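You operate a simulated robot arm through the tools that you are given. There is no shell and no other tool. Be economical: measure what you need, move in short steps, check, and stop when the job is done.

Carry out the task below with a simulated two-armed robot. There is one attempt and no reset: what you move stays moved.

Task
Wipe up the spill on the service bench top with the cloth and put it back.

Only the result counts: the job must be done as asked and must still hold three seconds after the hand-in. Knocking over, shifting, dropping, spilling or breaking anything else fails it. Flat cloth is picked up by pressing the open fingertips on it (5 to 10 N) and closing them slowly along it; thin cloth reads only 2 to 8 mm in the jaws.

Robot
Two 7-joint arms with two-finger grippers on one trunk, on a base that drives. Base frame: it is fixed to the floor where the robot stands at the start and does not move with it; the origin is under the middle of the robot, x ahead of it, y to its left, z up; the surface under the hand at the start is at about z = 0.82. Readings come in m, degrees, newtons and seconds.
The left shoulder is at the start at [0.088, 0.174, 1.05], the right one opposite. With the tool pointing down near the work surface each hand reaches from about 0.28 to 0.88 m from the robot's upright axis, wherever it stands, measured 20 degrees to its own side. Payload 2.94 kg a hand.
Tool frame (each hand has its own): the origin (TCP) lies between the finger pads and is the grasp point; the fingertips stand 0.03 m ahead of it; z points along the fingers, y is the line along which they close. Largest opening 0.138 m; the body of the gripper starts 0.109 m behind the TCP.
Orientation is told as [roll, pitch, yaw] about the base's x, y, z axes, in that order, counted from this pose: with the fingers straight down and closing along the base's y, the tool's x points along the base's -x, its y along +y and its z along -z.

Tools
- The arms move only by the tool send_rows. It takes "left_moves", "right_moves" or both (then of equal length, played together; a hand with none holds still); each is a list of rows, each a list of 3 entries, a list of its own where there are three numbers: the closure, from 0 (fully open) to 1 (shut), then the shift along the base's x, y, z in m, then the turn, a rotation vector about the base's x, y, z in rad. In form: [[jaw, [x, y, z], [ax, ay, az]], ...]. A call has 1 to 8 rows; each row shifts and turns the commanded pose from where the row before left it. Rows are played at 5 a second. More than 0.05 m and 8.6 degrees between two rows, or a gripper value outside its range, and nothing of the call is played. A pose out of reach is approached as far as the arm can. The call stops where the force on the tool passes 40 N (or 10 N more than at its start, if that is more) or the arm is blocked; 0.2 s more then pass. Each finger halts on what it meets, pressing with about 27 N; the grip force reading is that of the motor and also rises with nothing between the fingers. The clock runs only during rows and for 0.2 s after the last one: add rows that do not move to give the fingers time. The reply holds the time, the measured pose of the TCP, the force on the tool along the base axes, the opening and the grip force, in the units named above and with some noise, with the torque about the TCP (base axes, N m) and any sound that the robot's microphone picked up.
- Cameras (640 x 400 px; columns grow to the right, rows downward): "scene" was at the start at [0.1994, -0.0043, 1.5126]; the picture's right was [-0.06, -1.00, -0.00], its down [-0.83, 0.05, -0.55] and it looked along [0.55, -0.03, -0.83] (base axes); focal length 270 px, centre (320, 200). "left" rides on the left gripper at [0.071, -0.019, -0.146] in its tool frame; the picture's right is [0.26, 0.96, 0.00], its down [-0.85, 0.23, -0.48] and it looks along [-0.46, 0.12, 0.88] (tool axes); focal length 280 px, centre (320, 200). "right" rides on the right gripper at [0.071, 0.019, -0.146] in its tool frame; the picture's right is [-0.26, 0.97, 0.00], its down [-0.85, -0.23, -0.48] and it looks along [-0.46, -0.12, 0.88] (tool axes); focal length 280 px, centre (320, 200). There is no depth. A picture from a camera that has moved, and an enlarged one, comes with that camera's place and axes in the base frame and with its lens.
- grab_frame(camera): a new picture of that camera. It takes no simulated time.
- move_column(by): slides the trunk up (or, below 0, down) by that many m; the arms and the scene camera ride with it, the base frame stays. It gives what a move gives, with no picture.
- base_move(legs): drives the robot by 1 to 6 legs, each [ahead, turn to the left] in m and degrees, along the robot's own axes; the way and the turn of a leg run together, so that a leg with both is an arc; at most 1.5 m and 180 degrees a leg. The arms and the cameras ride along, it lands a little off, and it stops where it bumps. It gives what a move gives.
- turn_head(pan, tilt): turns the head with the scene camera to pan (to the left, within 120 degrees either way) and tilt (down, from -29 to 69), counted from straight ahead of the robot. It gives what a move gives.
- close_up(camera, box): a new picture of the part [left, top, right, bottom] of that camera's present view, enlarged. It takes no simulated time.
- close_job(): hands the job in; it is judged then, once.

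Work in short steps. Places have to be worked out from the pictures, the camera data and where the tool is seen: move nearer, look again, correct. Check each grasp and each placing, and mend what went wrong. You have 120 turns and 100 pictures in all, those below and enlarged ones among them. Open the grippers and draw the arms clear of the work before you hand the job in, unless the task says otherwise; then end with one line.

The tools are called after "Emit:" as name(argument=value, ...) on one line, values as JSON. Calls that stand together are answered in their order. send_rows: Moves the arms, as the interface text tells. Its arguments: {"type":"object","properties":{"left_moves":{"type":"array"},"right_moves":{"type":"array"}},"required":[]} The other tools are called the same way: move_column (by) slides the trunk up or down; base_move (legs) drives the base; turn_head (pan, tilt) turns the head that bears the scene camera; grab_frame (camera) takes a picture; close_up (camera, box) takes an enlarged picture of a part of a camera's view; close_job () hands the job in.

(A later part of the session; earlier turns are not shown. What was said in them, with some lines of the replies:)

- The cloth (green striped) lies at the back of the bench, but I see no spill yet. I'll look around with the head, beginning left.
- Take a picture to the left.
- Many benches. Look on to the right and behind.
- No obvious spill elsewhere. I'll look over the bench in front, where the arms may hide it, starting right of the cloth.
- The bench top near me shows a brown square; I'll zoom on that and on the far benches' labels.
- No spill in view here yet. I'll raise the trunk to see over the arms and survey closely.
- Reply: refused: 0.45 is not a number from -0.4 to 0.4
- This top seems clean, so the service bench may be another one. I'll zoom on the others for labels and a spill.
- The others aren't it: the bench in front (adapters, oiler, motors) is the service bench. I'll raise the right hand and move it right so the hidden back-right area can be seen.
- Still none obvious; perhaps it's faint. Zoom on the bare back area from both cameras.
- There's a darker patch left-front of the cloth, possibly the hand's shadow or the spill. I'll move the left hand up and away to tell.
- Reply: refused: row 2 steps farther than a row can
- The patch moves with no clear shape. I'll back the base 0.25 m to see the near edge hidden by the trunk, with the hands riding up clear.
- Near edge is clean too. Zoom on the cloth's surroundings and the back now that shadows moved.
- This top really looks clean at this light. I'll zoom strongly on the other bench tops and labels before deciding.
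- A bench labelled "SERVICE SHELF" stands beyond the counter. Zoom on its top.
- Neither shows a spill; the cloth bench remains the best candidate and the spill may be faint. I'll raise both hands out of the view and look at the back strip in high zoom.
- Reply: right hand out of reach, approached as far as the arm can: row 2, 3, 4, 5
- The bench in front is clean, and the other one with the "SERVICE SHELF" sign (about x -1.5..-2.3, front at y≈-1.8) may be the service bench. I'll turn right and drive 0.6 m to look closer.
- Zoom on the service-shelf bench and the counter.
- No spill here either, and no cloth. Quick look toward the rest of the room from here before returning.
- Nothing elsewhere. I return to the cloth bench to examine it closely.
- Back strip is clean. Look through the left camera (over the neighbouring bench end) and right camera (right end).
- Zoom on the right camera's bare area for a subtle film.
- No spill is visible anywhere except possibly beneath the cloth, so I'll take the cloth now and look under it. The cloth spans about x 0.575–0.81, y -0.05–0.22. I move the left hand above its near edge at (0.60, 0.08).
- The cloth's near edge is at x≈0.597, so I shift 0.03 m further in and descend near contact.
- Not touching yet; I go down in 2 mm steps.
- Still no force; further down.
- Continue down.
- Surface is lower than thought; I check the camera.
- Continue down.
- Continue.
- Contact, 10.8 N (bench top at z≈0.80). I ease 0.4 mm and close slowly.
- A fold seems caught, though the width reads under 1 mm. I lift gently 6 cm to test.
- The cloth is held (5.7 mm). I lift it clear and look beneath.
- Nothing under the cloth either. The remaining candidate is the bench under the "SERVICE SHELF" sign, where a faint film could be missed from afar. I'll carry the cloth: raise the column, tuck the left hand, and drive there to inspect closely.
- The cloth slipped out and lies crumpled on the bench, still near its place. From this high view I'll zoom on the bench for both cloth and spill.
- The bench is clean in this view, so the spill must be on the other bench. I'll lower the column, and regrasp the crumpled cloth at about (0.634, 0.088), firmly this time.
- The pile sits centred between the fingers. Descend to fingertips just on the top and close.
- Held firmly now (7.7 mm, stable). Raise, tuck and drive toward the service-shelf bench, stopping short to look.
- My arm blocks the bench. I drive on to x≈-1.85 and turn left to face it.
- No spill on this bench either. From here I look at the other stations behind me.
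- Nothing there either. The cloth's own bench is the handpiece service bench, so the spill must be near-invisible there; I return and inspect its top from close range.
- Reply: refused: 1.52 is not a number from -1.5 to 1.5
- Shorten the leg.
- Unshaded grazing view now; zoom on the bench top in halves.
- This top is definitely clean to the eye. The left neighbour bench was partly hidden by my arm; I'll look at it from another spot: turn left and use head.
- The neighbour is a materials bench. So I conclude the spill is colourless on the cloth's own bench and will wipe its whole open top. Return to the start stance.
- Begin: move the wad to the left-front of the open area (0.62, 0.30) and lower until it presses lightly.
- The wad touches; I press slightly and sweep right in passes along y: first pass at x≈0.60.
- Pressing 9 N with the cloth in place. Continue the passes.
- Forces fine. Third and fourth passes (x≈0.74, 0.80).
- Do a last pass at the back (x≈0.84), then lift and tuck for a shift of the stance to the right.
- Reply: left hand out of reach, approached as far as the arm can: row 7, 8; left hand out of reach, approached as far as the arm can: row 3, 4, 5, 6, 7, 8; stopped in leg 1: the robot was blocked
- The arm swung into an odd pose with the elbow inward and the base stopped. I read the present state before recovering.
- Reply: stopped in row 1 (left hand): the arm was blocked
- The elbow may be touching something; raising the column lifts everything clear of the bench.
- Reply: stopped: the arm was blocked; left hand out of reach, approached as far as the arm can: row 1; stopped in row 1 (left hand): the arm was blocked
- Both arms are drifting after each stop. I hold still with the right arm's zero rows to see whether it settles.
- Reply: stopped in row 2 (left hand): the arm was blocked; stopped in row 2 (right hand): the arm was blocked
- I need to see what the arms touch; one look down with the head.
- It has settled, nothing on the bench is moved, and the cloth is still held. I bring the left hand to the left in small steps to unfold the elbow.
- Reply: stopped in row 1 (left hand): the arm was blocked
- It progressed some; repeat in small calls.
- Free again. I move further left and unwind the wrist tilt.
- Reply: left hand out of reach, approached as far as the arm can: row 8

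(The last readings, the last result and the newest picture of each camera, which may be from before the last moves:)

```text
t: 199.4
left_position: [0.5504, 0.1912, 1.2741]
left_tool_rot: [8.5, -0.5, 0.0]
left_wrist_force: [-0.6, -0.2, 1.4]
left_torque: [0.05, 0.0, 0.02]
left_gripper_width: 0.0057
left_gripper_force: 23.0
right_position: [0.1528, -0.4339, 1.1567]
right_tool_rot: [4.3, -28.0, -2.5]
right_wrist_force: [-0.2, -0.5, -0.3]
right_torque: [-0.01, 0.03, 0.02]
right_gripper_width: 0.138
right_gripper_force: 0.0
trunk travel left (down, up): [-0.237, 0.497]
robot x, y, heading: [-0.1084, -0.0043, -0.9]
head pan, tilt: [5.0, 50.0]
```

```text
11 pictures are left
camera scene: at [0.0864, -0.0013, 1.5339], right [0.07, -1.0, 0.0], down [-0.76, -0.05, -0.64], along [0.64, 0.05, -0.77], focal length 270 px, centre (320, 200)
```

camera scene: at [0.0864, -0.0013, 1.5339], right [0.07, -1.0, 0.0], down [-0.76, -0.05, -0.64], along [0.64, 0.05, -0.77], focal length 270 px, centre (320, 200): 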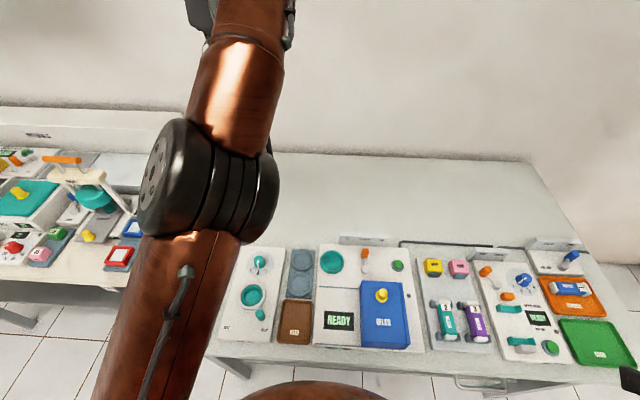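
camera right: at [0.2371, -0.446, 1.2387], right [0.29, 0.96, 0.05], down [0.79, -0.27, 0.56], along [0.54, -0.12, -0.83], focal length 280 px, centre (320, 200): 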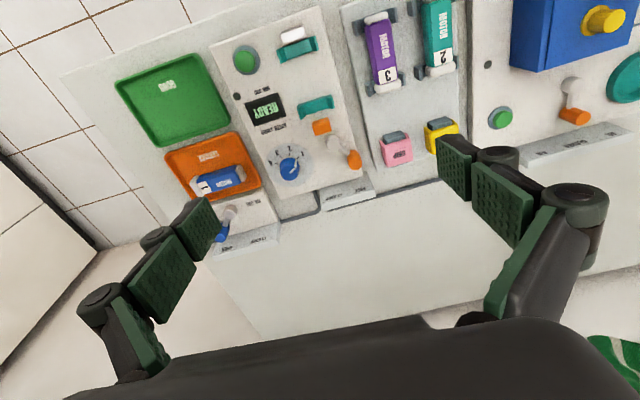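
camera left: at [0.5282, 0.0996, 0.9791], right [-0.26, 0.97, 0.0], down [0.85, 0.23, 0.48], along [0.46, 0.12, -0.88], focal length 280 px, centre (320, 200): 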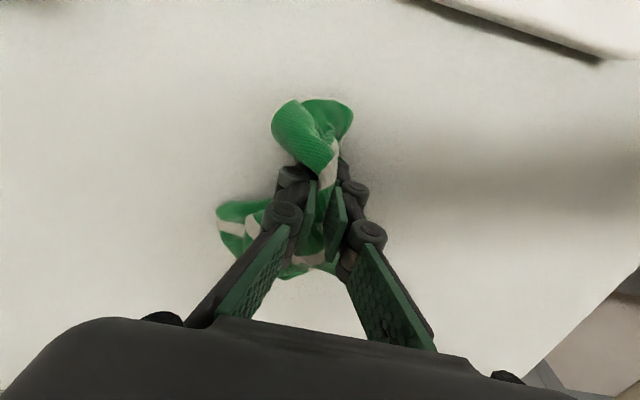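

Elbow is coming outward. Continue left, level the hand, and lower to a normal pose.

Emit:
send_rows(left_moves=[[1, [0.0, 0.03, 0], [-0.147, 0, 0]], [1, [0, 0.03, -0.01], [0, 0, 0]], [1, [0, 0.03, -0.02], [0, 0, 0]], [1, [0, 0.03, -0.02], [0, 0, 0]], [1, [0, 0.02, -0.03], [0, 0, 0]], [1, [0, 0, -0.04], [0, 0, 0]], [1, [0, 0, -0.04], [0, 0, 0]], [1, [0, 0, 0], [0, 0, 0]]])

Emit:
grab_frame(camera="scene")

```text
t: 201.2
left_position: [0.5492, 0.3335, 1.1138]
left_tool_rot: [-0.1, -0.2, 0.1]
left_wrist_force: [-0.7, -1.0, 2.7]
left_torque: [0.05, -0.01, 0.01]
left_gripper_width: 0.0054
left_gripper_force: 26.6
right_position: [0.1516, -0.4337, 1.1579]
right_tool_rot: [4.2, -28.2, -2.5]
right_wrist_force: [-0.5, -0.8, -0.3]
right_torque: [0.0, 0.01, 0.01]
right_gripper_width: 0.138
right_gripper_force: 0.1
trunk travel left (down, up): [-0.237, 0.497]
robot x, y, heading: [-0.1114, -0.0024, -1.2]
head pan, tilt: [5.0, 50.0]
```

```text
10 pictures are left
camera scene: at [0.0852, -0.0008, 1.5342], right [0.07, -1.0, 0.0], down [-0.76, -0.05, -0.64], along [0.64, 0.05, -0.77], focal length 270 px, centre (320, 200)
```

scene: 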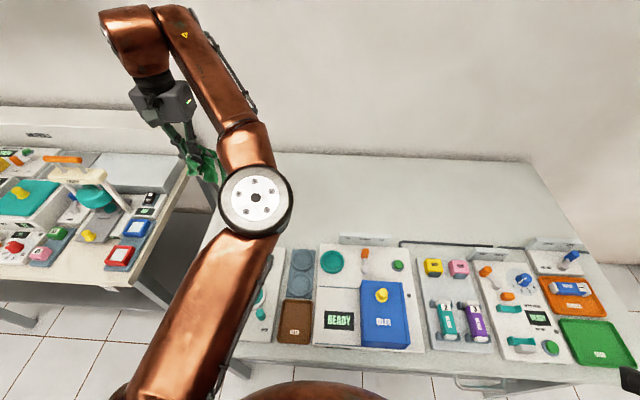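

Level again and the bench undisturbed. Now shift the stance 0.5 m to the right.

Emit:
base_move(legs=[[-0.2, 0], [0, -89], [0.5, 0], [0, 90], [0.31, 0]])

Emit:
turn_head(pan=0, tilt=50)

Emit:
grab_frame(camera="scene")

```text
t: 214.7
left_position: [0.6561, -0.1663, 1.1131]
left_tool_rot: [-0.1, 0.0, 0.2]
left_wrist_force: [0.8, 0.5, -1.7]
left_torque: [-0.05, 0.02, 0.02]
left_gripper_width: 0.0069
left_gripper_force: 28.1
right_position: [0.2607, -0.9352, 1.1566]
right_tool_rot: [4.1, -28.1, -2.2]
right_wrist_force: [1.2, 0.2, 0.1]
right_torque: [0.02, 0.03, 0.0]
right_gripper_width: 0.1379
right_gripper_force: 0.2
trunk travel left (down, up): [-0.237, 0.497]
robot x, y, heading: [-0.0046, -0.5086, -0.9]
head pan, tilt: [5.0, 50.0]
```

```text
t: 215.3
left_position: [0.6558, -0.1667, 1.1144]
left_tool_rot: [-0.1, -0.1, 0.3]
left_wrist_force: [-0.1, -1.2, -0.6]
left_torque: [0.0, 0.04, -0.02]
left_gripper_width: 0.0064
left_gripper_force: 25.1
right_position: [0.2599, -0.9359, 1.1581]
right_tool_rot: [4.3, -28.1, -2.2]
right_wrist_force: [0.3, 1.2, -0.1]
right_torque: [0.03, -0.02, 0.0]
right_gripper_width: 0.1379
right_gripper_force: 0.0
trunk travel left (down, up): [-0.237, 0.497]
robot x, y, heading: [-0.0042, -0.5112, -0.8]
head pan, tilt: [0.0, 50.0]
```

```text
9 pictures are left
camera scene: at [0.1923, -0.5094, 1.534], right [-0.01, -1.0, 0.0], down [-0.77, 0.01, -0.64], along [0.64, -0.01, -0.77], focal length 270 px, centre (320, 200)
```

scene: 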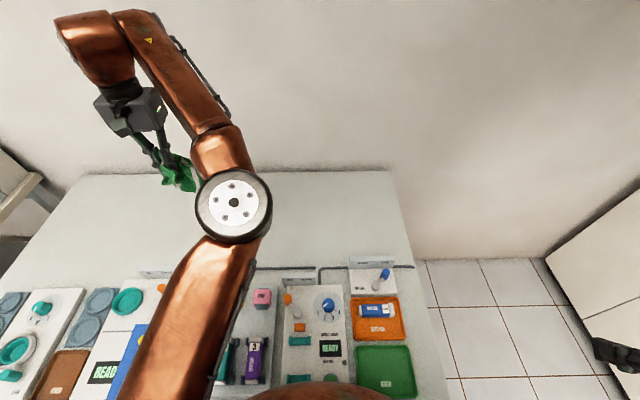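

Lower the wad at about (0.635, -0.17) and sweep this section in passes (hand kept on the robot's left half).

Emit:
send_rows(left_moves=[[1, [-0.02, 0, -0.04], [0, 0, 0]], [1, [0, 0, -0.045], [0, 0, 0]], [1, [0, 0, -0.045], [0, 0, 0]], [1, [0, 0, -0.045], [0, 0, 0]], [1, [0, 0, -0.045], [0, 0, 0]], [1, [0, 0, -0.04], [0, 0, 0]], [1, [0, 0, -0.014], [0, 0, 0]], [1, [0, 0, -0.006], [0, 0, 0]]])

Emit:
send_rows(left_moves=[[1, [0, -0.04, -0.001], [0, 0, 0]], [1, [0, -0.04, 0], [0, 0, 0]], [1, [0, -0.04, 0], [0, 0, 0]], [1, [0, -0.04, 0], [0, 0, 0]]])

```text
t: 217.1
left_position: [0.634, -0.168, 0.8353]
left_tool_rot: [0.0, -0.3, 0.2]
left_wrist_force: [0.1, -0.2, 8.6]
left_torque: [0.01, -0.03, -0.03]
left_gripper_width: 0.0063
left_gripper_force: 28.6
right_position: [0.2579, -0.9354, 1.1584]
right_tool_rot: [4.3, -28.1, -2.3]
right_wrist_force: [-0.8, -0.2, 1.0]
right_torque: [-0.01, 0.04, 0.0]
right_gripper_width: 0.1382
right_gripper_force: 0.0
trunk travel left (down, up): [-0.237, 0.497]
robot x, y, heading: [-0.0067, -0.5073, -0.8]
head pan, tilt: [0.0, 50.0]
```

```text
t: 218.1
left_position: [0.6415, -0.2814, 0.8351]
left_tool_rot: [0.0, -0.3, 0.3]
left_wrist_force: [-3.8, 2.1, 20.8]
left_torque: [0.13, 0.14, 0.0]
left_gripper_width: 0.0061
left_gripper_force: 27.0
left hand out of reach, approached as far as the arm can: row 3, 4
right_position: [0.2578, -0.9359, 1.1571]
right_tool_rot: [4.4, -28.2, -2.0]
right_wrist_force: [0.1, -0.6, 0.1]
right_torque: [0.0, 0.03, 0.04]
right_gripper_width: 0.1381
right_gripper_force: 0.0
trunk travel left (down, up): [-0.237, 0.497]
robot x, y, heading: [0.0, -0.5054, -0.9]
head pan, tilt: [0.0, 50.0]
```

This elbow configuration limits the reach, so I'll set the cloth down here and take it over with the right hand, whose arm is in a normal pose. Release it and lift the left hand.

Emit:
send_rows(left_moves=[[1, [0, 0.04, 0], [0, 0, 0]], [1, [0, 0.04, 0.003], [0, 0, 0]], [0.8, [0, 0, 0], [0, 0, 0]], [0.5, [0, 0, 0], [0, 0, 0]], [0.2, [0, 0, 0], [0, 0, 0]], [0.1, [0, 0, 0], [0, 0, 0]], [0.1, [0, 0, 0.02], [0, 0, 0]], [0.1, [0, 0, 0.04], [0, 0, 0]]])

Emit:
send_rows(left_moves=[[0, [0, 0.01, 0.045], [0, 0, 0]], [0, [0, 0.01, 0.045], [0, 0, 0]], [0, [0, 0.02, 0.045], [0, 0, 0]], [0, [-0.01, 0.03, 0.035], [0, 0, 0]], [0, [-0.01, 0.03, 0.03], [0, 0, 0]]])

Emit:
send_rows(right_moves=[[0, [0.03, 0.01, 0], [0, 0.12, 0]], [0, [0.03, 0.01, 0], [0, 0.12, 0]], [0, [0.03, 0.01, 0], [0, 0.12, 0]], [0, [0.03, 0.01, 0], [0, 0.13, 0]], [0, [0.03, 0.02, 0], [-0.075, 0, 0.035]], [0, [0.03, 0.03, 0], [0, 0, 0]]])

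Emit:
grab_frame(camera="scene")

```text
t: 219.9
left_position: [0.6422, -0.2018, 0.8968]
left_tool_rot: [-0.2, -0.3, 0.1]
left_wrist_force: [-0.1, 0.1, -0.5]
left_torque: [0.04, -0.01, 0.01]
left_gripper_width: 0.124
left_gripper_force: 0.2
right_position: [0.2597, -0.936, 1.1589]
right_tool_rot: [4.2, -28.1, -2.4]
right_wrist_force: [-0.2, -0.3, 0.5]
right_torque: [0.02, -0.03, 0.01]
right_gripper_width: 0.138
right_gripper_force: 0.1
trunk travel left (down, up): [-0.237, 0.497]
robot x, y, heading: [-0.0043, -0.5051, -0.9]
head pan, tilt: [0.0, 50.0]
```

```text
t: 221.1
left_position: [0.6214, -0.101, 1.0979]
left_tool_rot: [-0.2, -0.1, 0.1]
left_wrist_force: [-0.2, 0.2, -0.1]
left_torque: [-0.07, -0.02, 0.04]
left_gripper_width: 0.138
left_gripper_force: 0.0
right_position: [0.2592, -0.9335, 1.1576]
right_tool_rot: [4.1, -28.1, -2.3]
right_wrist_force: [-0.8, 0.4, 0.0]
right_torque: [-0.02, -0.02, -0.02]
right_gripper_width: 0.138
right_gripper_force: 0.0
trunk travel left (down, up): [-0.237, 0.497]
robot x, y, heading: [-0.0047, -0.5052, -0.9]
head pan, tilt: [0.0, 50.0]
```

```text
t: 222.5
left_position: [0.621, -0.1031, 1.0972]
left_tool_rot: [-0.1, -0.2, 0.2]
left_wrist_force: [-0.2, 0.0, -1.1]
left_torque: [0.09, 0.01, -0.02]
left_gripper_width: 0.1381
left_gripper_force: 0.0
right_position: [0.4398, -0.8452, 1.1574]
right_tool_rot: [-1.1, -0.2, 0.0]
right_wrist_force: [-0.1, -0.5, -0.5]
right_torque: [0.04, 0.0, -0.01]
right_gripper_width: 0.1379
right_gripper_force: 0.1
right hand out of reach, approached as far as the arm can: row 4
trunk travel left (down, up): [-0.237, 0.497]
robot x, y, heading: [-0.0048, -0.5049, -1.0]
head pan, tilt: [0.0, 50.0]
```

```text
8 pictures are left
camera scene: at [0.193, -0.5103, 1.5337], right [-0.01, -1.0, 0.0], down [-0.77, 0.01, -0.64], along [0.64, -0.01, -0.77], focal length 270 px, centre (320, 200)
```

scene: 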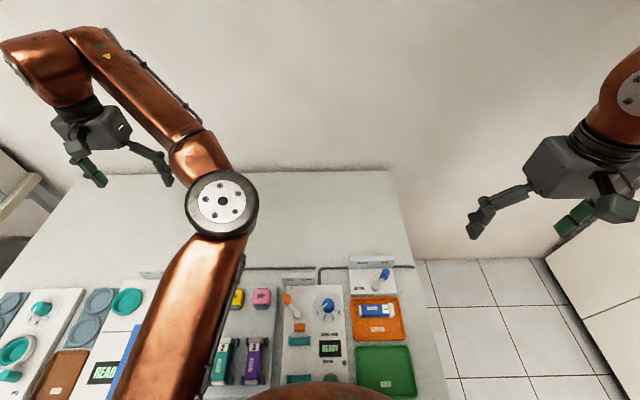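

The cloth lies at about (0.64, -0.205). I shift the base left by 0.4 m so it is in front of the right hand.

Emit:
base_move(legs=[[-0.25, 0], [0, 90.9], [0.4, 0], [0, -90], [0.25, 0]])

Emit:
turn_head(pan=-10, tilt=50)

Emit:
grab_frame(camera="scene")

```text
t: 224.0
left_position: [0.4538, -0.1018, 1.0998]
left_tool_rot: [0.0, -0.6, -0.5]
left_wrist_force: [-0.9, 0.7, -0.6]
left_torque: [0.0, -0.1, -0.06]
left_gripper_width: 0.1376
left_gripper_force: 0.0
right_position: [0.2708, -0.8426, 1.1552]
right_tool_rot: [-1.3, -0.8, 0.0]
right_wrist_force: [-0.1, -0.3, -1.7]
right_torque: [-0.03, -0.02, -0.04]
right_gripper_width: 0.138
right_gripper_force: 0.0
trunk travel left (down, up): [-0.237, 0.497]
robot x, y, heading: [-0.1646, -0.5067, -0.6]
head pan, tilt: [0.0, 50.0]
stopped in leg 1: the robot was blocked; the commanded pose is now the measured one
```

```text
t: 224.7
left_position: [0.4887, -0.13, 1.1349]
left_tool_rot: [5.1, 1.5, -2.4]
left_wrist_force: [0.5, -0.6, -0.2]
left_torque: [0.01, 0.03, 0.0]
left_gripper_width: 0.138
left_gripper_force: 0.0
right_position: [0.2797, -0.842, 1.177]
right_tool_rot: [2.3, -4.1, -1.2]
right_wrist_force: [0.1, 0.9, -0.4]
right_torque: [-0.04, 0.05, -0.04]
right_gripper_width: 0.1379
right_gripper_force: 0.1
trunk travel left (down, up): [-0.237, 0.497]
robot x, y, heading: [-0.1626, -0.5056, -1.2]
head pan, tilt: [-10.0, 50.0]
```

```text
7 pictures are left
camera scene: at [0.2043, -0.5229, 1.5211], right [-0.19, -0.98, 0.02], down [-0.82, 0.14, -0.55], along [0.54, -0.12, -0.83], focal length 270 px, centre (320, 200)
```

scene: 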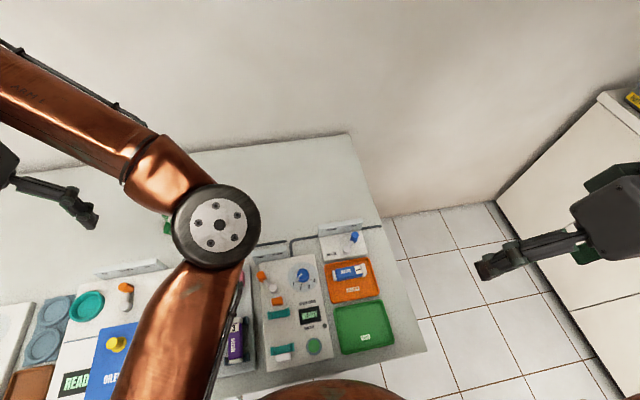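

The base stopped again and the camera pose suggests the robot leaned a bit. I let it settle and read again.

Emit:
send_rows(right_moves=[[0, [0, 0, 0], [0, 0, 0]], [0, [0, 0, 0], [0, 0, 0]], [0, [0, 0, 0], [0, 0, 0]], [0, [0, 0, 0], [0, 0, 0]], [0, [0, 0, 0], [0, 0, 0]]])

Emit:
base_move(legs=[[-0.05, 0]])

```text
t: 225.0
left_position: [0.3892, -0.1521, 1.2128]
left_tool_rot: [9.9, -4.1, -2.4]
left_wrist_force: [-7.8, -2.4, 3.3]
left_torque: [0.18, -1.1, -0.15]
left_gripper_width: 0.1381
left_gripper_force: 0.1
right_position: [0.1815, -0.8414, 1.1723]
right_tool_rot: [7.2, -8.9, -4.1]
right_wrist_force: [51.8, -12.5, -23.9]
right_torque: [2.0, 6.89, 0.86]
right_gripper_width: 0.1355
right_gripper_force: 0.0
trunk travel left (down, up): [-0.237, 0.497]
robot x, y, heading: [-0.1653, -0.5091, -0.7]
head pan, tilt: [-10.0, 50.0]
stopped in row 1 (left hand): the arm was blocked; the commanded pose is now the measured one
```

```text
t: 225.8
left_position: [0.2632, -0.1381, 1.2255]
left_tool_rot: [8.7, -8.8, -2.0]
left_wrist_force: [1.6, 0.7, -0.7]
left_torque: [-0.01, 0.23, 0.01]
left_gripper_width: 0.1383
left_gripper_force: 0.1
right_position: [0.0409, -0.8235, 1.1894]
right_tool_rot: [7.4, -19.9, -3.5]
right_wrist_force: [1.6, -0.1, -1.9]
right_torque: [0.0, 0.12, 0.02]
right_gripper_width: 0.1379
right_gripper_force: 0.0
trunk travel left (down, up): [-0.237, 0.497]
robot x, y, heading: [-0.1715, -0.5051, -1.2]
head pan, tilt: [-10.0, 50.0]
stopped in leg 1: the robot was blocked; the commanded pose is now the measured one
```

Let me wait a moment with no left command and look at the reported pose again.

Emit:
turn_head(pan=15, tilt=60)

Emit:
grab_frame(camera="scene")

```text
t: 226.6
left_position: [0.2086, -0.1433, 1.2386]
left_tool_rot: [8.1, -11.6, -2.1]
left_wrist_force: [3.2, 0.7, -0.2]
left_torque: [-0.07, 0.41, 0.06]
left_gripper_width: 0.1378
left_gripper_force: 0.1
right_position: [-0.0038, -0.8144, 1.1936]
right_tool_rot: [10.6, -24.3, -3.7]
right_wrist_force: [3.7, -0.7, 0.1]
right_torque: [0.04, 0.48, 0.14]
right_gripper_width: 0.1382
right_gripper_force: 0.0
trunk travel left (down, up): [-0.237, 0.497]
robot x, y, heading: [-0.1758, -0.5063, -1.0]
head pan, tilt: [15.0, 60.0]
```

```text
6 pictures are left
camera scene: at [0.0329, -0.4917, 1.5207], right [0.24, -0.97, 0.0], down [-0.85, -0.21, -0.49], along [0.47, 0.12, -0.87], focal length 270 px, centre (320, 200)
```

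scene: 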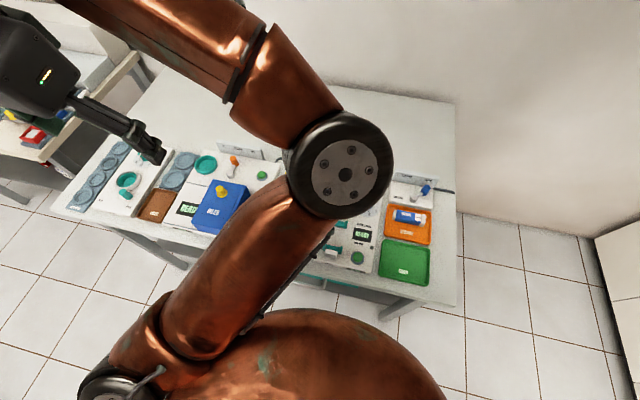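

It has rocked back to normal attitude. I try the retreat again with small legs.

Emit:
base_move(legs=[[-0.08, 0]])

```text
t: 227.7
left_position: [0.1917, -0.1377, 1.2262]
left_tool_rot: [8.7, -8.2, -2.1]
left_wrist_force: [1.7, -0.5, -1.9]
left_torque: [-0.01, 0.19, 0.02]
left_gripper_width: 0.1376
left_gripper_force: 0.1
right_position: [-0.0298, -0.8218, 1.1913]
right_tool_rot: [7.8, -19.5, -3.6]
right_wrist_force: [1.4, -0.2, -1.8]
right_torque: [0.05, 0.16, -0.01]
right_gripper_width: 0.1377
right_gripper_force: 0.0
trunk travel left (down, up): [-0.237, 0.497]
robot x, y, heading: [-0.2537, -0.5017, -1.1]
head pan, tilt: [15.0, 60.0]
```

Moved fine. Continue the shift left, then forward.

Emit:
base_move(legs=[[0, 91], [0.4, 0], [0, -90], [0.2, 0]])

```text
t: 228.8
left_position: [0.1287, -0.1128, 1.2374]
left_tool_rot: [8.7, -10.3, 1.6]
left_wrist_force: [-1.2, 0.5, 0.5]
left_torque: [-0.04, -0.13, -0.08]
left_gripper_width: 0.1382
left_gripper_force: 0.0
right_position: [-0.0451, -0.7973, 1.1919]
right_tool_rot: [8.7, -21.9, -0.1]
right_wrist_force: [-0.1, -1.1, 0.5]
right_torque: [-0.04, -0.1, -0.02]
right_gripper_width: 0.1379
right_gripper_force: 0.1
trunk travel left (down, up): [-0.237, 0.497]
robot x, y, heading: [-0.253, -0.505, 2.2]
head pan, tilt: [15.0, 60.0]
stopped in leg 1: the robot was blocked; the commanded pose is now the measured one
```

The left elbow is probably pressing on the trunk. I move the left hand forward and left to free it.

Emit:
send_rows(left_moves=[[0, [0.01, 0.005, 0.0], [0, 0, 0]], [0, [0.01, 0.01, 0], [0, 0, 0]], [0, [0.02, 0.02, 0], [0, 0, 0]], [0, [0.03, 0.02, 0], [0, 0, 0]], [0, [0.03, 0.02, 0], [0, 0, 0]]])

Emit:
send_rows(left_moves=[[0, [0.03, 0.01, -0.01], [0, 0.05, 0]], [0, [0.03, 0.01, -0.02], [0, 0.05, 0]], [0, [0.03, 0.01, -0.02], [-0.08, 0.08, 0]], [0, [0.03, 0, -0.02], [-0.07, 0, 0]], [0, [0.03, 0, -0.02], [0, 0, 0]]])

Emit:
send_rows(right_moves=[[0, [0.03, 0, 0], [0, 0.12, 0]], [0, [0.03, 0, 0], [0, 0.12, 0]], [0, [0.03, 0, 0], [0, 0.12, 0]], [0, [0.03, 0, 0], [-0.15, 0, 0]], [0, [0.03, 0.0, 0], [0, 0, 0]], [0, [0.03, 0, 0], [0, 0, 0]], [0, [0.03, 0, 0], [0, 0, 0]]])

```text
t: 230.0
left_position: [0.2349, -0.0371, 1.236]
left_tool_rot: [8.4, -9.7, 1.5]
left_wrist_force: [1.1, -0.1, 0.3]
left_torque: [-0.01, 0.04, -0.01]
left_gripper_width: 0.1375
left_gripper_force: 0.0
right_position: [-0.0379, -0.7983, 1.1895]
right_tool_rot: [8.7, -21.6, -0.1]
right_wrist_force: [0.0, -0.3, 0.1]
right_torque: [-0.03, 0.0, 0.02]
right_gripper_width: 0.138
right_gripper_force: 0.0
trunk travel left (down, up): [-0.237, 0.497]
robot x, y, heading: [-0.2503, -0.5008, 2.0]
head pan, tilt: [15.0, 60.0]
```

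```text
t: 231.2
left_position: [0.3856, -0.0078, 1.1442]
left_tool_rot: [0.2, 0.8, 1.6]
left_wrist_force: [-0.5, 0.2, -0.6]
left_torque: [0.0, 0.04, 0.03]
left_gripper_width: 0.1379
left_gripper_force: 0.1
right_position: [-0.0394, -0.7982, 1.1895]
right_tool_rot: [8.8, -21.4, -0.1]
right_wrist_force: [0.7, 0.5, 1.0]
right_torque: [-0.03, 0.06, 0.01]
right_gripper_width: 0.1379
right_gripper_force: 0.0
trunk travel left (down, up): [-0.237, 0.497]
robot x, y, heading: [-0.2505, -0.5019, 2.6]
head pan, tilt: [15.0, 60.0]
```

```text
t: 232.8
left_position: [0.3851, -0.0091, 1.147]
left_tool_rot: [0.2, 0.8, 1.5]
left_wrist_force: [0.0, -0.5, 0.1]
left_torque: [0.02, 0.06, 0.01]
left_gripper_width: 0.1377
left_gripper_force: 0.1
right_position: [0.1709, -0.7981, 1.1899]
right_tool_rot: [0.2, -0.9, 0.0]
right_wrist_force: [0.3, 0.3, -0.2]
right_torque: [0.02, 0.03, 0.0]
right_gripper_width: 0.1381
right_gripper_force: 0.0
trunk travel left (down, up): [-0.237, 0.497]
robot x, y, heading: [-0.2532, -0.5039, 2.5]
head pan, tilt: [15.0, 60.0]
```

Both hands are in sane poses. Resume the shift left by 0.4 m.

Emit:
base_move(legs=[[0, 87.5], [0.4, 0], [0, -90], [0.22, 0]])

Emit:
turn_head(pan=-10, tilt=50)

Emit:
grab_frame(camera="scene")

```text
t: 244.7
left_position: [0.575, 0.3644, 1.1736]
left_tool_rot: [0.6, -2.0, -1.0]
left_wrist_force: [2.1, -0.6, -1.2]
left_torque: [0.07, 0.23, -0.02]
left_gripper_width: 0.1384
left_gripper_force: 0.1
right_position: [0.3277, -0.4158, 1.2005]
right_tool_rot: [0.0, -3.6, -1.9]
right_wrist_force: [1.7, 0.5, -0.1]
right_torque: [0.02, 0.17, 0.0]
right_gripper_width: 0.138
right_gripper_force: 0.0
trunk travel left (down, up): [-0.237, 0.497]
robot x, y, heading: [-0.0292, -0.1059, 0.2]
head pan, tilt: [15.0, 60.0]
stopped in leg 4: the robot was blocked; the commanded pose is now the measured one
```

```text
t: 245.6
left_position: [0.5764, 0.3642, 1.1739]
left_tool_rot: [0.6, -2.0, -1.0]
left_wrist_force: [-0.2, -0.3, 0.0]
left_torque: [0.01, -0.08, -0.02]
left_gripper_width: 0.1381
left_gripper_force: 0.1
right_position: [0.3287, -0.4155, 1.2]
right_tool_rot: [-0.2, -3.6, -1.9]
right_wrist_force: [0.3, -0.5, 0.1]
right_torque: [-0.01, -0.06, 0.01]
right_gripper_width: 0.1379
right_gripper_force: 0.0
trunk travel left (down, up): [-0.237, 0.497]
robot x, y, heading: [-0.0316, -0.1066, 0.3]
head pan, tilt: [-10.0, 50.0]
```

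```text
5 pictures are left
camera scene: at [0.1626, -0.1156, 1.5343], right [-0.17, -0.99, 0.0], down [-0.76, 0.13, -0.64], along [0.63, -0.11, -0.77], focal length 270 px, centre (320, 200)
```

scene: 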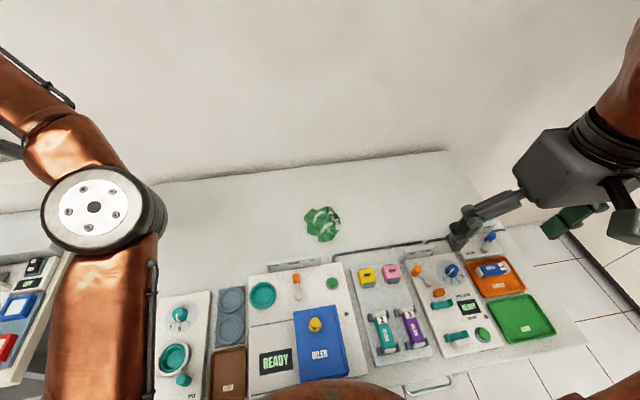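

The cloth lies at about (0.655, -0.208). I bring the right hand over it, descend, and close.

Emit:
send_rows(right_moves=[[0, [0.04, 0.026, -0.01], [0, 0.06, 0.03]], [0, [0.04, 0.026, -0.01], [0, 0, 0]], [0, [0.04, 0.026, -0.01], [0, 0, 0]], [0, [0.04, 0.026, -0.01], [0, 0, 0]], [0, [0.04, 0.026, -0.01], [0, 0, 0]], [0, [0.04, 0.026, -0.01], [0, 0, 0]], [0, [0.04, 0.026, -0.01], [0, 0, 0]], [0, [0.044, 0.022, 0], [0, 0, 0]]])

Emit:
send_rows(right_moves=[[0, [0, 0, -0.045], [0, 0, 0]], [0, [0, 0, -0.045], [0, 0, 0]], [0, [0, 0, -0.045], [0, 0, 0]], [0, [0, 0, -0.045], [0, 0, 0]], [0, [0, 0, -0.045], [0, 0, 0]], [0, [0, 0, -0.03], [0, 0, 0]], [0, [0, 0, 0], [0, 0, 0]]])

```text
t: 247.3
left_position: [0.5803, 0.3672, 1.1697]
left_tool_rot: [0.5, -1.8, -1.0]
left_wrist_force: [-0.1, -0.3, -1.2]
left_torque: [-0.06, 0.06, -0.01]
left_gripper_width: 0.1378
left_gripper_force: 0.0
right_position: [0.6576, -0.2088, 1.1304]
right_tool_rot: [-0.3, 0.0, -0.2]
right_wrist_force: [-0.4, 0.2, -0.1]
right_torque: [-0.07, 0.02, -0.01]
right_gripper_width: 0.1382
right_gripper_force: 0.0
trunk travel left (down, up): [-0.237, 0.497]
robot x, y, heading: [-0.0306, -0.1067, 0.2]
head pan, tilt: [-10.0, 50.0]
```

```text
t: 248.9
left_position: [0.5778, 0.3652, 1.1716]
left_tool_rot: [0.6, -1.8, -1.0]
left_wrist_force: [-0.5, 0.4, 0.2]
left_torque: [0.02, -0.02, 0.03]
left_gripper_width: 0.138
left_gripper_force: 0.1
right_position: [0.6537, -0.2114, 0.8751]
right_tool_rot: [-0.1, 0.0, -0.2]
right_wrist_force: [-0.3, 0.4, 0.1]
right_torque: [-0.01, 0.0, -0.01]
right_gripper_width: 0.1379
right_gripper_force: 0.0
trunk travel left (down, up): [-0.237, 0.497]
robot x, y, heading: [-0.028, -0.107, 0.3]
head pan, tilt: [-10.0, 50.0]
```

Now down to the surface and close.

Emit:
send_rows(right_moves=[[0, [0, 0, -0.025], [0, 0, 0]], [0, [0, 0, -0.012], [0, 0, 0]], [0, [0, 0, -0.005], [0, 0, 0]], [0, [0, 0, 0], [0, 0, 0]], [0.2, [0, 0, 0], [0, 0, 0]], [0.35, [0, 0, 0], [0, 0, 0]], [0.5, [0, 0, 0], [0, 0, 0]], [0.6, [0, 0, 0], [0, 0, 0]]])

Emit:
send_rows(right_moves=[[0.7, [0, 0, 0], [0, 0, 0]], [0.8, [0, 0, 0], [0, 0, 0]], [0.9, [0, 0, 0], [0, 0, 0]], [1, [0, 0, 0], [0, 0, 0]], [1, [0, 0, 0], [0, 0, 0]], [1, [0, 0, 0], [0, 0, 0]]])

```text
t: 250.8
left_position: [0.5776, 0.3648, 1.1716]
left_tool_rot: [0.6, -1.9, -1.0]
left_wrist_force: [0.0, 0.1, -0.5]
left_torque: [0.0, 0.01, -0.02]
left_gripper_width: 0.138
left_gripper_force: 0.1
right_position: [0.6537, -0.2114, 0.8326]
right_tool_rot: [-0.2, 0.0, -0.2]
right_wrist_force: [0.5, -0.1, 0.9]
right_torque: [0.06, -0.01, 0.01]
right_gripper_width: 0.0542
right_gripper_force: 1.3
trunk travel left (down, up): [-0.237, 0.497]
robot x, y, heading: [-0.0314, -0.1082, 0.3]
head pan, tilt: [-10.0, 50.0]
```

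```text
t: 252.2
left_position: [0.5779, 0.3641, 1.1722]
left_tool_rot: [0.6, -1.9, -1.0]
left_wrist_force: [0.5, -0.8, -1.0]
left_torque: [-0.01, 0.03, 0.03]
left_gripper_width: 0.1384
left_gripper_force: 0.0
right_position: [0.6549, -0.2119, 0.8316]
right_tool_rot: [-0.2, 0.0, -0.2]
right_wrist_force: [-0.3, -0.2, 1.2]
right_torque: [0.04, -0.01, 0.0]
right_gripper_width: 0.0087
right_gripper_force: 27.2
trunk travel left (down, up): [-0.237, 0.497]
robot x, y, heading: [-0.034, -0.1042, 0.4]
head pan, tilt: [-10.0, 50.0]
```

Held (8.7 mm). I sweep the right half: pass at x≈0.63 going right.

Emit:
send_rows(right_moves=[[1, [-0.028, 0, -0.001], [0, 0, 0]], [1, [0, -0.045, 0], [0, 0, 0]], [1, [0, -0.045, 0], [0, 0, 0]], [1, [0, -0.045, 0], [0, 0, 0]], [1, [0, -0.045, 0], [0, 0, 0]], [1, [0, -0.045, 0], [0, 0, 0]], [1, [0, -0.045, 0], [0, 0, 0]], [1, [0.01, -0.045, 0], [0, 0, 0]]])

Emit:
send_rows(right_moves=[[1, [0.005, -0.045, 0], [0, 0, 0]], [1, [0, -0.045, 0], [0, 0, 0]], [1, [0, -0.045, 0], [0, 0, 0]], [1, [0, -0.04, 0], [0, 0, 0]], [1, [0.03, 0, 0], [0, 0, 0]], [1, [0.03, 0, 0], [0, 0, 0]], [1, [0, 0.045, 0], [0, 0, 0]], [1, [0, 0.045, 0], [0, 0, 0]]])

Emit:
send_rows(right_moves=[[1, [0, 0.045, 0], [0, 0, 0]], [1, [0, 0.045, 0], [0, 0, 0]], [1, [0, 0.045, 0], [0, 0, 0]], [1, [0, 0.045, 0], [0, 0, 0]], [1, [0, 0.045, 0], [0, 0, 0]], [1, [0, 0.045, 0], [0, 0, 0]], [1, [0, 0.045, 0], [0, 0, 0]], [1, [0, 0.045, 0], [0, 0, 0]]])

```text
t: 253.9
left_position: [0.578, 0.3651, 1.173]
left_tool_rot: [0.5, -1.9, -0.9]
left_wrist_force: [-0.9, 0.5, 0.2]
left_torque: [0.01, 0.03, -0.01]
left_gripper_width: 0.1379
left_gripper_force: 0.0
right_position: [0.6356, -0.5274, 0.8324]
right_tool_rot: [0.0, 0.0, -0.1]
right_wrist_force: [-0.6, -0.3, 2.9]
right_torque: [0.03, 0.01, 0.0]
right_gripper_width: 0.0084
right_gripper_force: 26.7
trunk travel left (down, up): [-0.237, 0.497]
robot x, y, heading: [-0.0311, -0.1062, 0.2]
head pan, tilt: [-10.0, 50.0]
```

```text
t: 255.8
left_position: [0.5793, 0.366, 1.1727]
left_tool_rot: [0.5, -2.0, -1.0]
left_wrist_force: [0.3, -0.2, -0.2]
left_torque: [0.0, -0.01, 0.01]
left_gripper_width: 0.138
left_gripper_force: 0.0
right_position: [0.6406, -0.4805, 0.8315]
right_tool_rot: [-0.2, -0.1, -0.2]
right_wrist_force: [0.8, -0.1, 4.7]
right_torque: [-0.04, -0.02, -0.04]
right_gripper_width: 0.0087
right_gripper_force: 26.5
right hand out of reach, approached as far as the arm can: row 2, 3, 4, 5, 6
trunk travel left (down, up): [-0.237, 0.497]
robot x, y, heading: [-0.0302, -0.1043, 0.5]
head pan, tilt: [-10.0, 50.0]
```

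```text
t: 257.6
left_position: [0.5775, 0.3666, 1.1716]
left_tool_rot: [0.5, -1.9, -1.1]
left_wrist_force: [0.8, 1.1, -0.1]
left_torque: [-0.03, 0.02, 0.03]
left_gripper_width: 0.138
left_gripper_force: 0.0
right_position: [0.6429, -0.1191, 0.8327]
right_tool_rot: [-0.2, 0.1, -0.2]
right_wrist_force: [-2.0, -0.7, 8.2]
right_torque: [-0.07, 0.02, -0.01]
right_gripper_width: 0.0084
right_gripper_force: 26.8
trunk travel left (down, up): [-0.237, 0.497]
robot x, y, heading: [-0.0316, -0.1031, 0.4]
head pan, tilt: [-10.0, 50.0]
```

Reach ends near y≈-0.57. Next passes at x≈0.71 and 0.77.

Emit:
send_rows(right_moves=[[1, [0.034, 0, 0], [0, 0, 0]], [1, [0.034, 0, 0], [0, 0, 0]], [1, [0, -0.045, 0], [0, 0, 0]], [1, [0, -0.045, 0], [0, 0, 0]], [1, [0, -0.045, 0], [0, 0, 0]], [1, [0, -0.045, 0], [0, 0, 0]], [1, [0, -0.045, 0], [0, 0, 0]], [1, [0, -0.045, 0], [0, 0, 0]]])

Emit:
send_rows(right_moves=[[1, [0, -0.045, 0], [0, 0, 0]], [1, [0, -0.045, 0], [0, 0, 0]], [1, [0, -0.04, 0], [0, 0, 0]], [1, [0, 0.045, 0], [0, 0, 0]], [1, [0.03, 0.035, 0], [0, 0, 0]], [1, [0.03, 0.035, 0], [0, 0, 0]], [1, [0, 0.045, 0], [0, 0, 0]], [1, [0, 0.045, 0], [0, 0, 0]]])

Emit:
send_rows(right_moves=[[1, [0, 0.045, 0], [0, 0, 0]], [1, [0, 0.045, 0], [0, 0, 0]], [1, [0, 0.045, 0], [0, 0, 0]], [1, [-0.03, 0, 0], [0, 0, 0]], [1, [-0.03, 0, 0], [0, 0, 0]]])

Emit:
grab_frame(camera="scene")

```text
t: 259.4
left_position: [0.578, 0.3639, 1.1723]
left_tool_rot: [0.5, -1.9, -1.0]
left_wrist_force: [-0.5, -1.3, -0.8]
left_torque: [0.04, 0.0, 0.0]
left_gripper_width: 0.1377
left_gripper_force: 0.1
right_position: [0.71, -0.3924, 0.8326]
right_tool_rot: [-0.1, 0.0, -0.3]
right_wrist_force: [0.2, -0.4, -0.1]
right_torque: [-0.01, -0.01, -0.04]
right_gripper_width: 0.0087
right_gripper_force: 26.8
trunk travel left (down, up): [-0.237, 0.497]
robot x, y, heading: [-0.036, -0.1033, 0.5]
head pan, tilt: [-10.0, 50.0]
```

```text
t: 261.1
left_position: [0.5777, 0.3672, 1.1719]
left_tool_rot: [0.5, -1.8, -1.0]
left_wrist_force: [-0.8, 0.7, 0.4]
left_torque: [-0.04, 0.02, 0.01]
left_gripper_width: 0.138
left_gripper_force: 0.0
right_position: [0.7701, -0.2954, 0.8306]
right_tool_rot: [-0.3, -0.1, -0.2]
right_wrist_force: [-1.1, -0.9, 5.9]
right_torque: [-0.02, -0.03, 0.0]
right_gripper_width: 0.0089
right_gripper_force: 26.8
right hand out of reach, approached as far as the arm can: row 3
trunk travel left (down, up): [-0.237, 0.497]
robot x, y, heading: [-0.0319, -0.1059, 0.5]
head pan, tilt: [-10.0, 50.0]
```

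```text
t: 262.4
left_position: [0.5766, 0.3654, 1.1724]
left_tool_rot: [0.5, -1.9, -1.0]
left_wrist_force: [-0.5, 0.3, -0.1]
left_torque: [-0.03, -0.02, -0.01]
left_gripper_width: 0.1383
left_gripper_force: 0.1
right_position: [0.7086, -0.1615, 0.8306]
right_tool_rot: [-0.2, 0.0, -0.2]
right_wrist_force: [-0.5, -2.2, 4.5]
right_torque: [-0.08, -0.05, -0.03]
right_gripper_width: 0.0087
right_gripper_force: 27.1
trunk travel left (down, up): [-0.237, 0.497]
robot x, y, heading: [-0.0291, -0.1034, 0.4]
head pan, tilt: [-10.0, 50.0]
```

```text
4 pictures are left
camera scene: at [0.1632, -0.1145, 1.5342], right [-0.17, -0.99, 0.0], down [-0.76, 0.13, -0.64], along [0.63, -0.11, -0.77], focal length 270 px, centre (320, 200)
```

scene: 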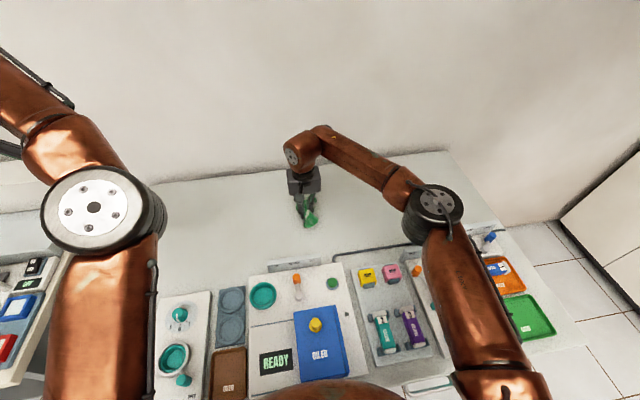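

The open top is wiped as far as reachable, nothing disturbed. I move the left arm a bit further left and bring the cloth back along the bench to its place at about (0.695, 0.085).

Emit:
send_rows(left_moves=[[0, [0, 0.02, 0], [0, 0, 0]], [0, [0, 0.02, 0], [0, 0, 0]], [0, [0, 0.02, 0], [0, 0, 0]], [0, [0, 0.02, 0], [0, 0, 0]]])

Emit:
send_rows(right_moves=[[1, [0, 0.045, 0.002], [0, 0, 0]], [1, [0, 0.045, 0], [0, 0, 0]], [1, [0, 0.045, 0], [0, 0, 0]], [1, [-0.005, 0.045, 0], [0, 0, 0]], [1, [-0.005, 0.045, 0], [0, 0, 0]], [1, [-0.005, 0.022, 0], [0, 0, 0]]])

Emit:
grab_frame(camera="right")

```text
t: 263.4
left_position: [0.5772, 0.4462, 1.1719]
left_tool_rot: [0.5, -2.0, -1.0]
left_wrist_force: [-0.2, -0.6, 0.5]
left_torque: [0.0, -0.04, 0.01]
left_gripper_width: 0.1381
left_gripper_force: 0.0
right_position: [0.7086, -0.1611, 0.8307]
right_tool_rot: [-0.1, 0.0, -0.2]
right_wrist_force: [-2.2, -0.6, 7.0]
right_torque: [-0.02, -0.02, 0.0]
right_gripper_width: 0.0083
right_gripper_force: 26.4
trunk travel left (down, up): [-0.237, 0.497]
robot x, y, heading: [-0.0318, -0.1024, 0.2]
head pan, tilt: [-10.0, 50.0]
```

```text
t: 264.8
left_position: [0.5788, 0.4455, 1.172]
left_tool_rot: [0.5, -1.9, -1.0]
left_wrist_force: [0.2, 0.0, 0.4]
left_torque: [-0.06, 0.0, 0.01]
left_gripper_width: 0.1382
left_gripper_force: 0.1
right_position: [0.6796, 0.0563, 0.834]
right_tool_rot: [-0.5, 0.4, 0.2]
right_wrist_force: [-0.3, -0.1, -0.2]
right_torque: [-0.01, 0.0, 0.02]
right_gripper_width: 0.0086
right_gripper_force: 27.4
right hand out of reach, approached as far as the arm can: row 5, 6
trunk travel left (down, up): [-0.237, 0.497]
robot x, y, heading: [-0.0299, -0.1073, 0.4]
head pan, tilt: [-10.0, 50.0]
```

```text
3 pictures are left
camera right: at [0.6092, 0.0752, 0.9803], right [0.26, 0.97, -0.01], down [0.85, -0.22, 0.47], along [0.45, -0.13, -0.88], focal length 280 px, centre (320, 200)
```

right: 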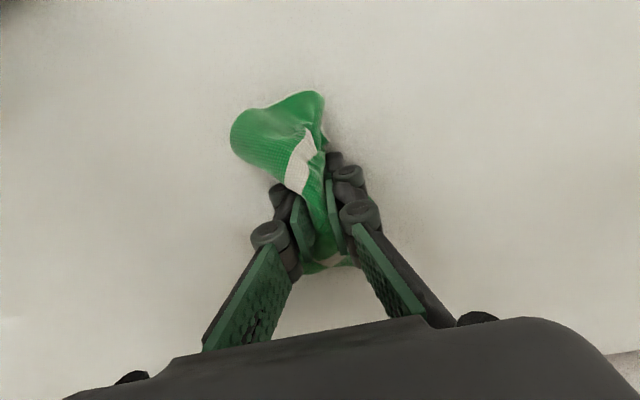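

The cloth is at (0.68, 0.056), within its original footprint. I release it there and withdraw up and back toward the right.

Emit:
send_rows(right_moves=[[0.8, [0, 0, 0.001], [0, 0, 0]], [0.55, [0, 0, 0], [0, 0, 0]], [0.3, [0, 0, 0], [0, 0, 0]], [0.05, [0, 0, 0], [0, 0, 0]], [0, [0, 0, 0], [0, 0, 0]], [0, [0, 0, 0.025], [0, 0, 0]], [0, [0, 0, 0.04], [0, 0, 0]]])

Emit:
send_rows(right_moves=[[0, [-0.015, -0.02, 0.04], [0, 0, 0]], [0, [-0.025, -0.025, 0.03], [0, 0, 0]], [0, [-0.025, -0.03, 0.025], [0, 0, 0]], [0, [-0.03, -0.035, 0.01], [0, 0, 0]], [0, [-0.03, -0.035, 0.01], [0, 0, 0]], [0, [-0.03, -0.035, 0.01], [0, 0, 0]], [0, [-0.03, -0.035, 0], [0, 0, 0]], [0, [-0.03, -0.035, 0], [0, 0, 0]]])

Emit:
grab_frame(camera="scene")

```text
t: 266.4
left_position: [0.5774, 0.4452, 1.172]
left_tool_rot: [0.5, -1.9, -1.0]
left_wrist_force: [-0.8, -0.2, -1.0]
left_torque: [-0.02, -0.02, -0.01]
left_gripper_width: 0.1378
left_gripper_force: 0.1
right_position: [0.679, 0.0546, 0.8997]
right_tool_rot: [-0.1, -0.1, -0.2]
right_wrist_force: [-0.4, -0.6, 0.4]
right_torque: [-0.01, -0.05, 0.04]
right_gripper_width: 0.138
right_gripper_force: 0.1
trunk travel left (down, up): [-0.237, 0.497]
robot x, y, heading: [-0.0321, -0.1087, 0.4]
head pan, tilt: [-10.0, 50.0]
```

```text
t: 268.1
left_position: [0.5778, 0.444, 1.1717]
left_tool_rot: [0.5, -1.9, -1.0]
left_wrist_force: [-0.2, -0.1, 0.5]
left_torque: [0.03, -0.02, -0.02]
left_gripper_width: 0.1378
left_gripper_force: 0.1
right_position: [0.464, -0.1965, 1.0252]
right_tool_rot: [-0.2, 0.0, -0.2]
right_wrist_force: [-0.1, -0.7, -0.3]
right_torque: [0.01, -0.05, -0.04]
right_gripper_width: 0.1382
right_gripper_force: 0.1
trunk travel left (down, up): [-0.237, 0.497]
robot x, y, heading: [-0.0302, -0.1046, 0.5]
head pan, tilt: [-10.0, 50.0]
```

```text
2 pictures are left
camera scene: at [0.1639, -0.1168, 1.534], right [-0.17, -0.99, 0.0], down [-0.76, 0.13, -0.64], along [0.63, -0.11, -0.77], focal length 270 px, centre (320, 200)
```

scene: 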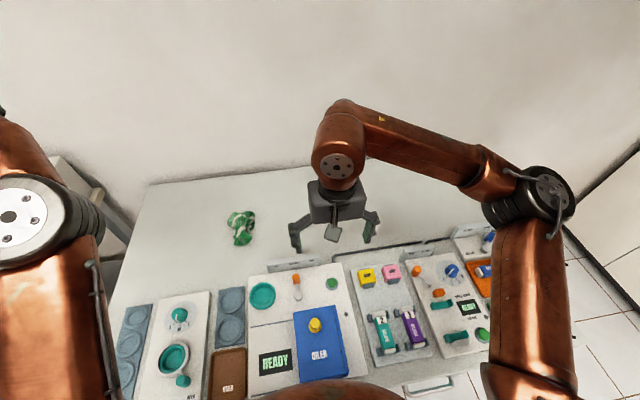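

The cloth lies back within its original area, the arms are clear with grippers open, and nothing else on the bench has moved. I hand the job in.

Emit:
close_job()

```text
The job is handed in.
```

I never saw a spill on any bench, so I can't say it was wiped up. I wiped what I could reach of the open top on the cloth's own bench, missing a strip at the back and the far right end. I put the cloth back in its original spot, but it's crumpled rather than flat; nothing else looked moved.
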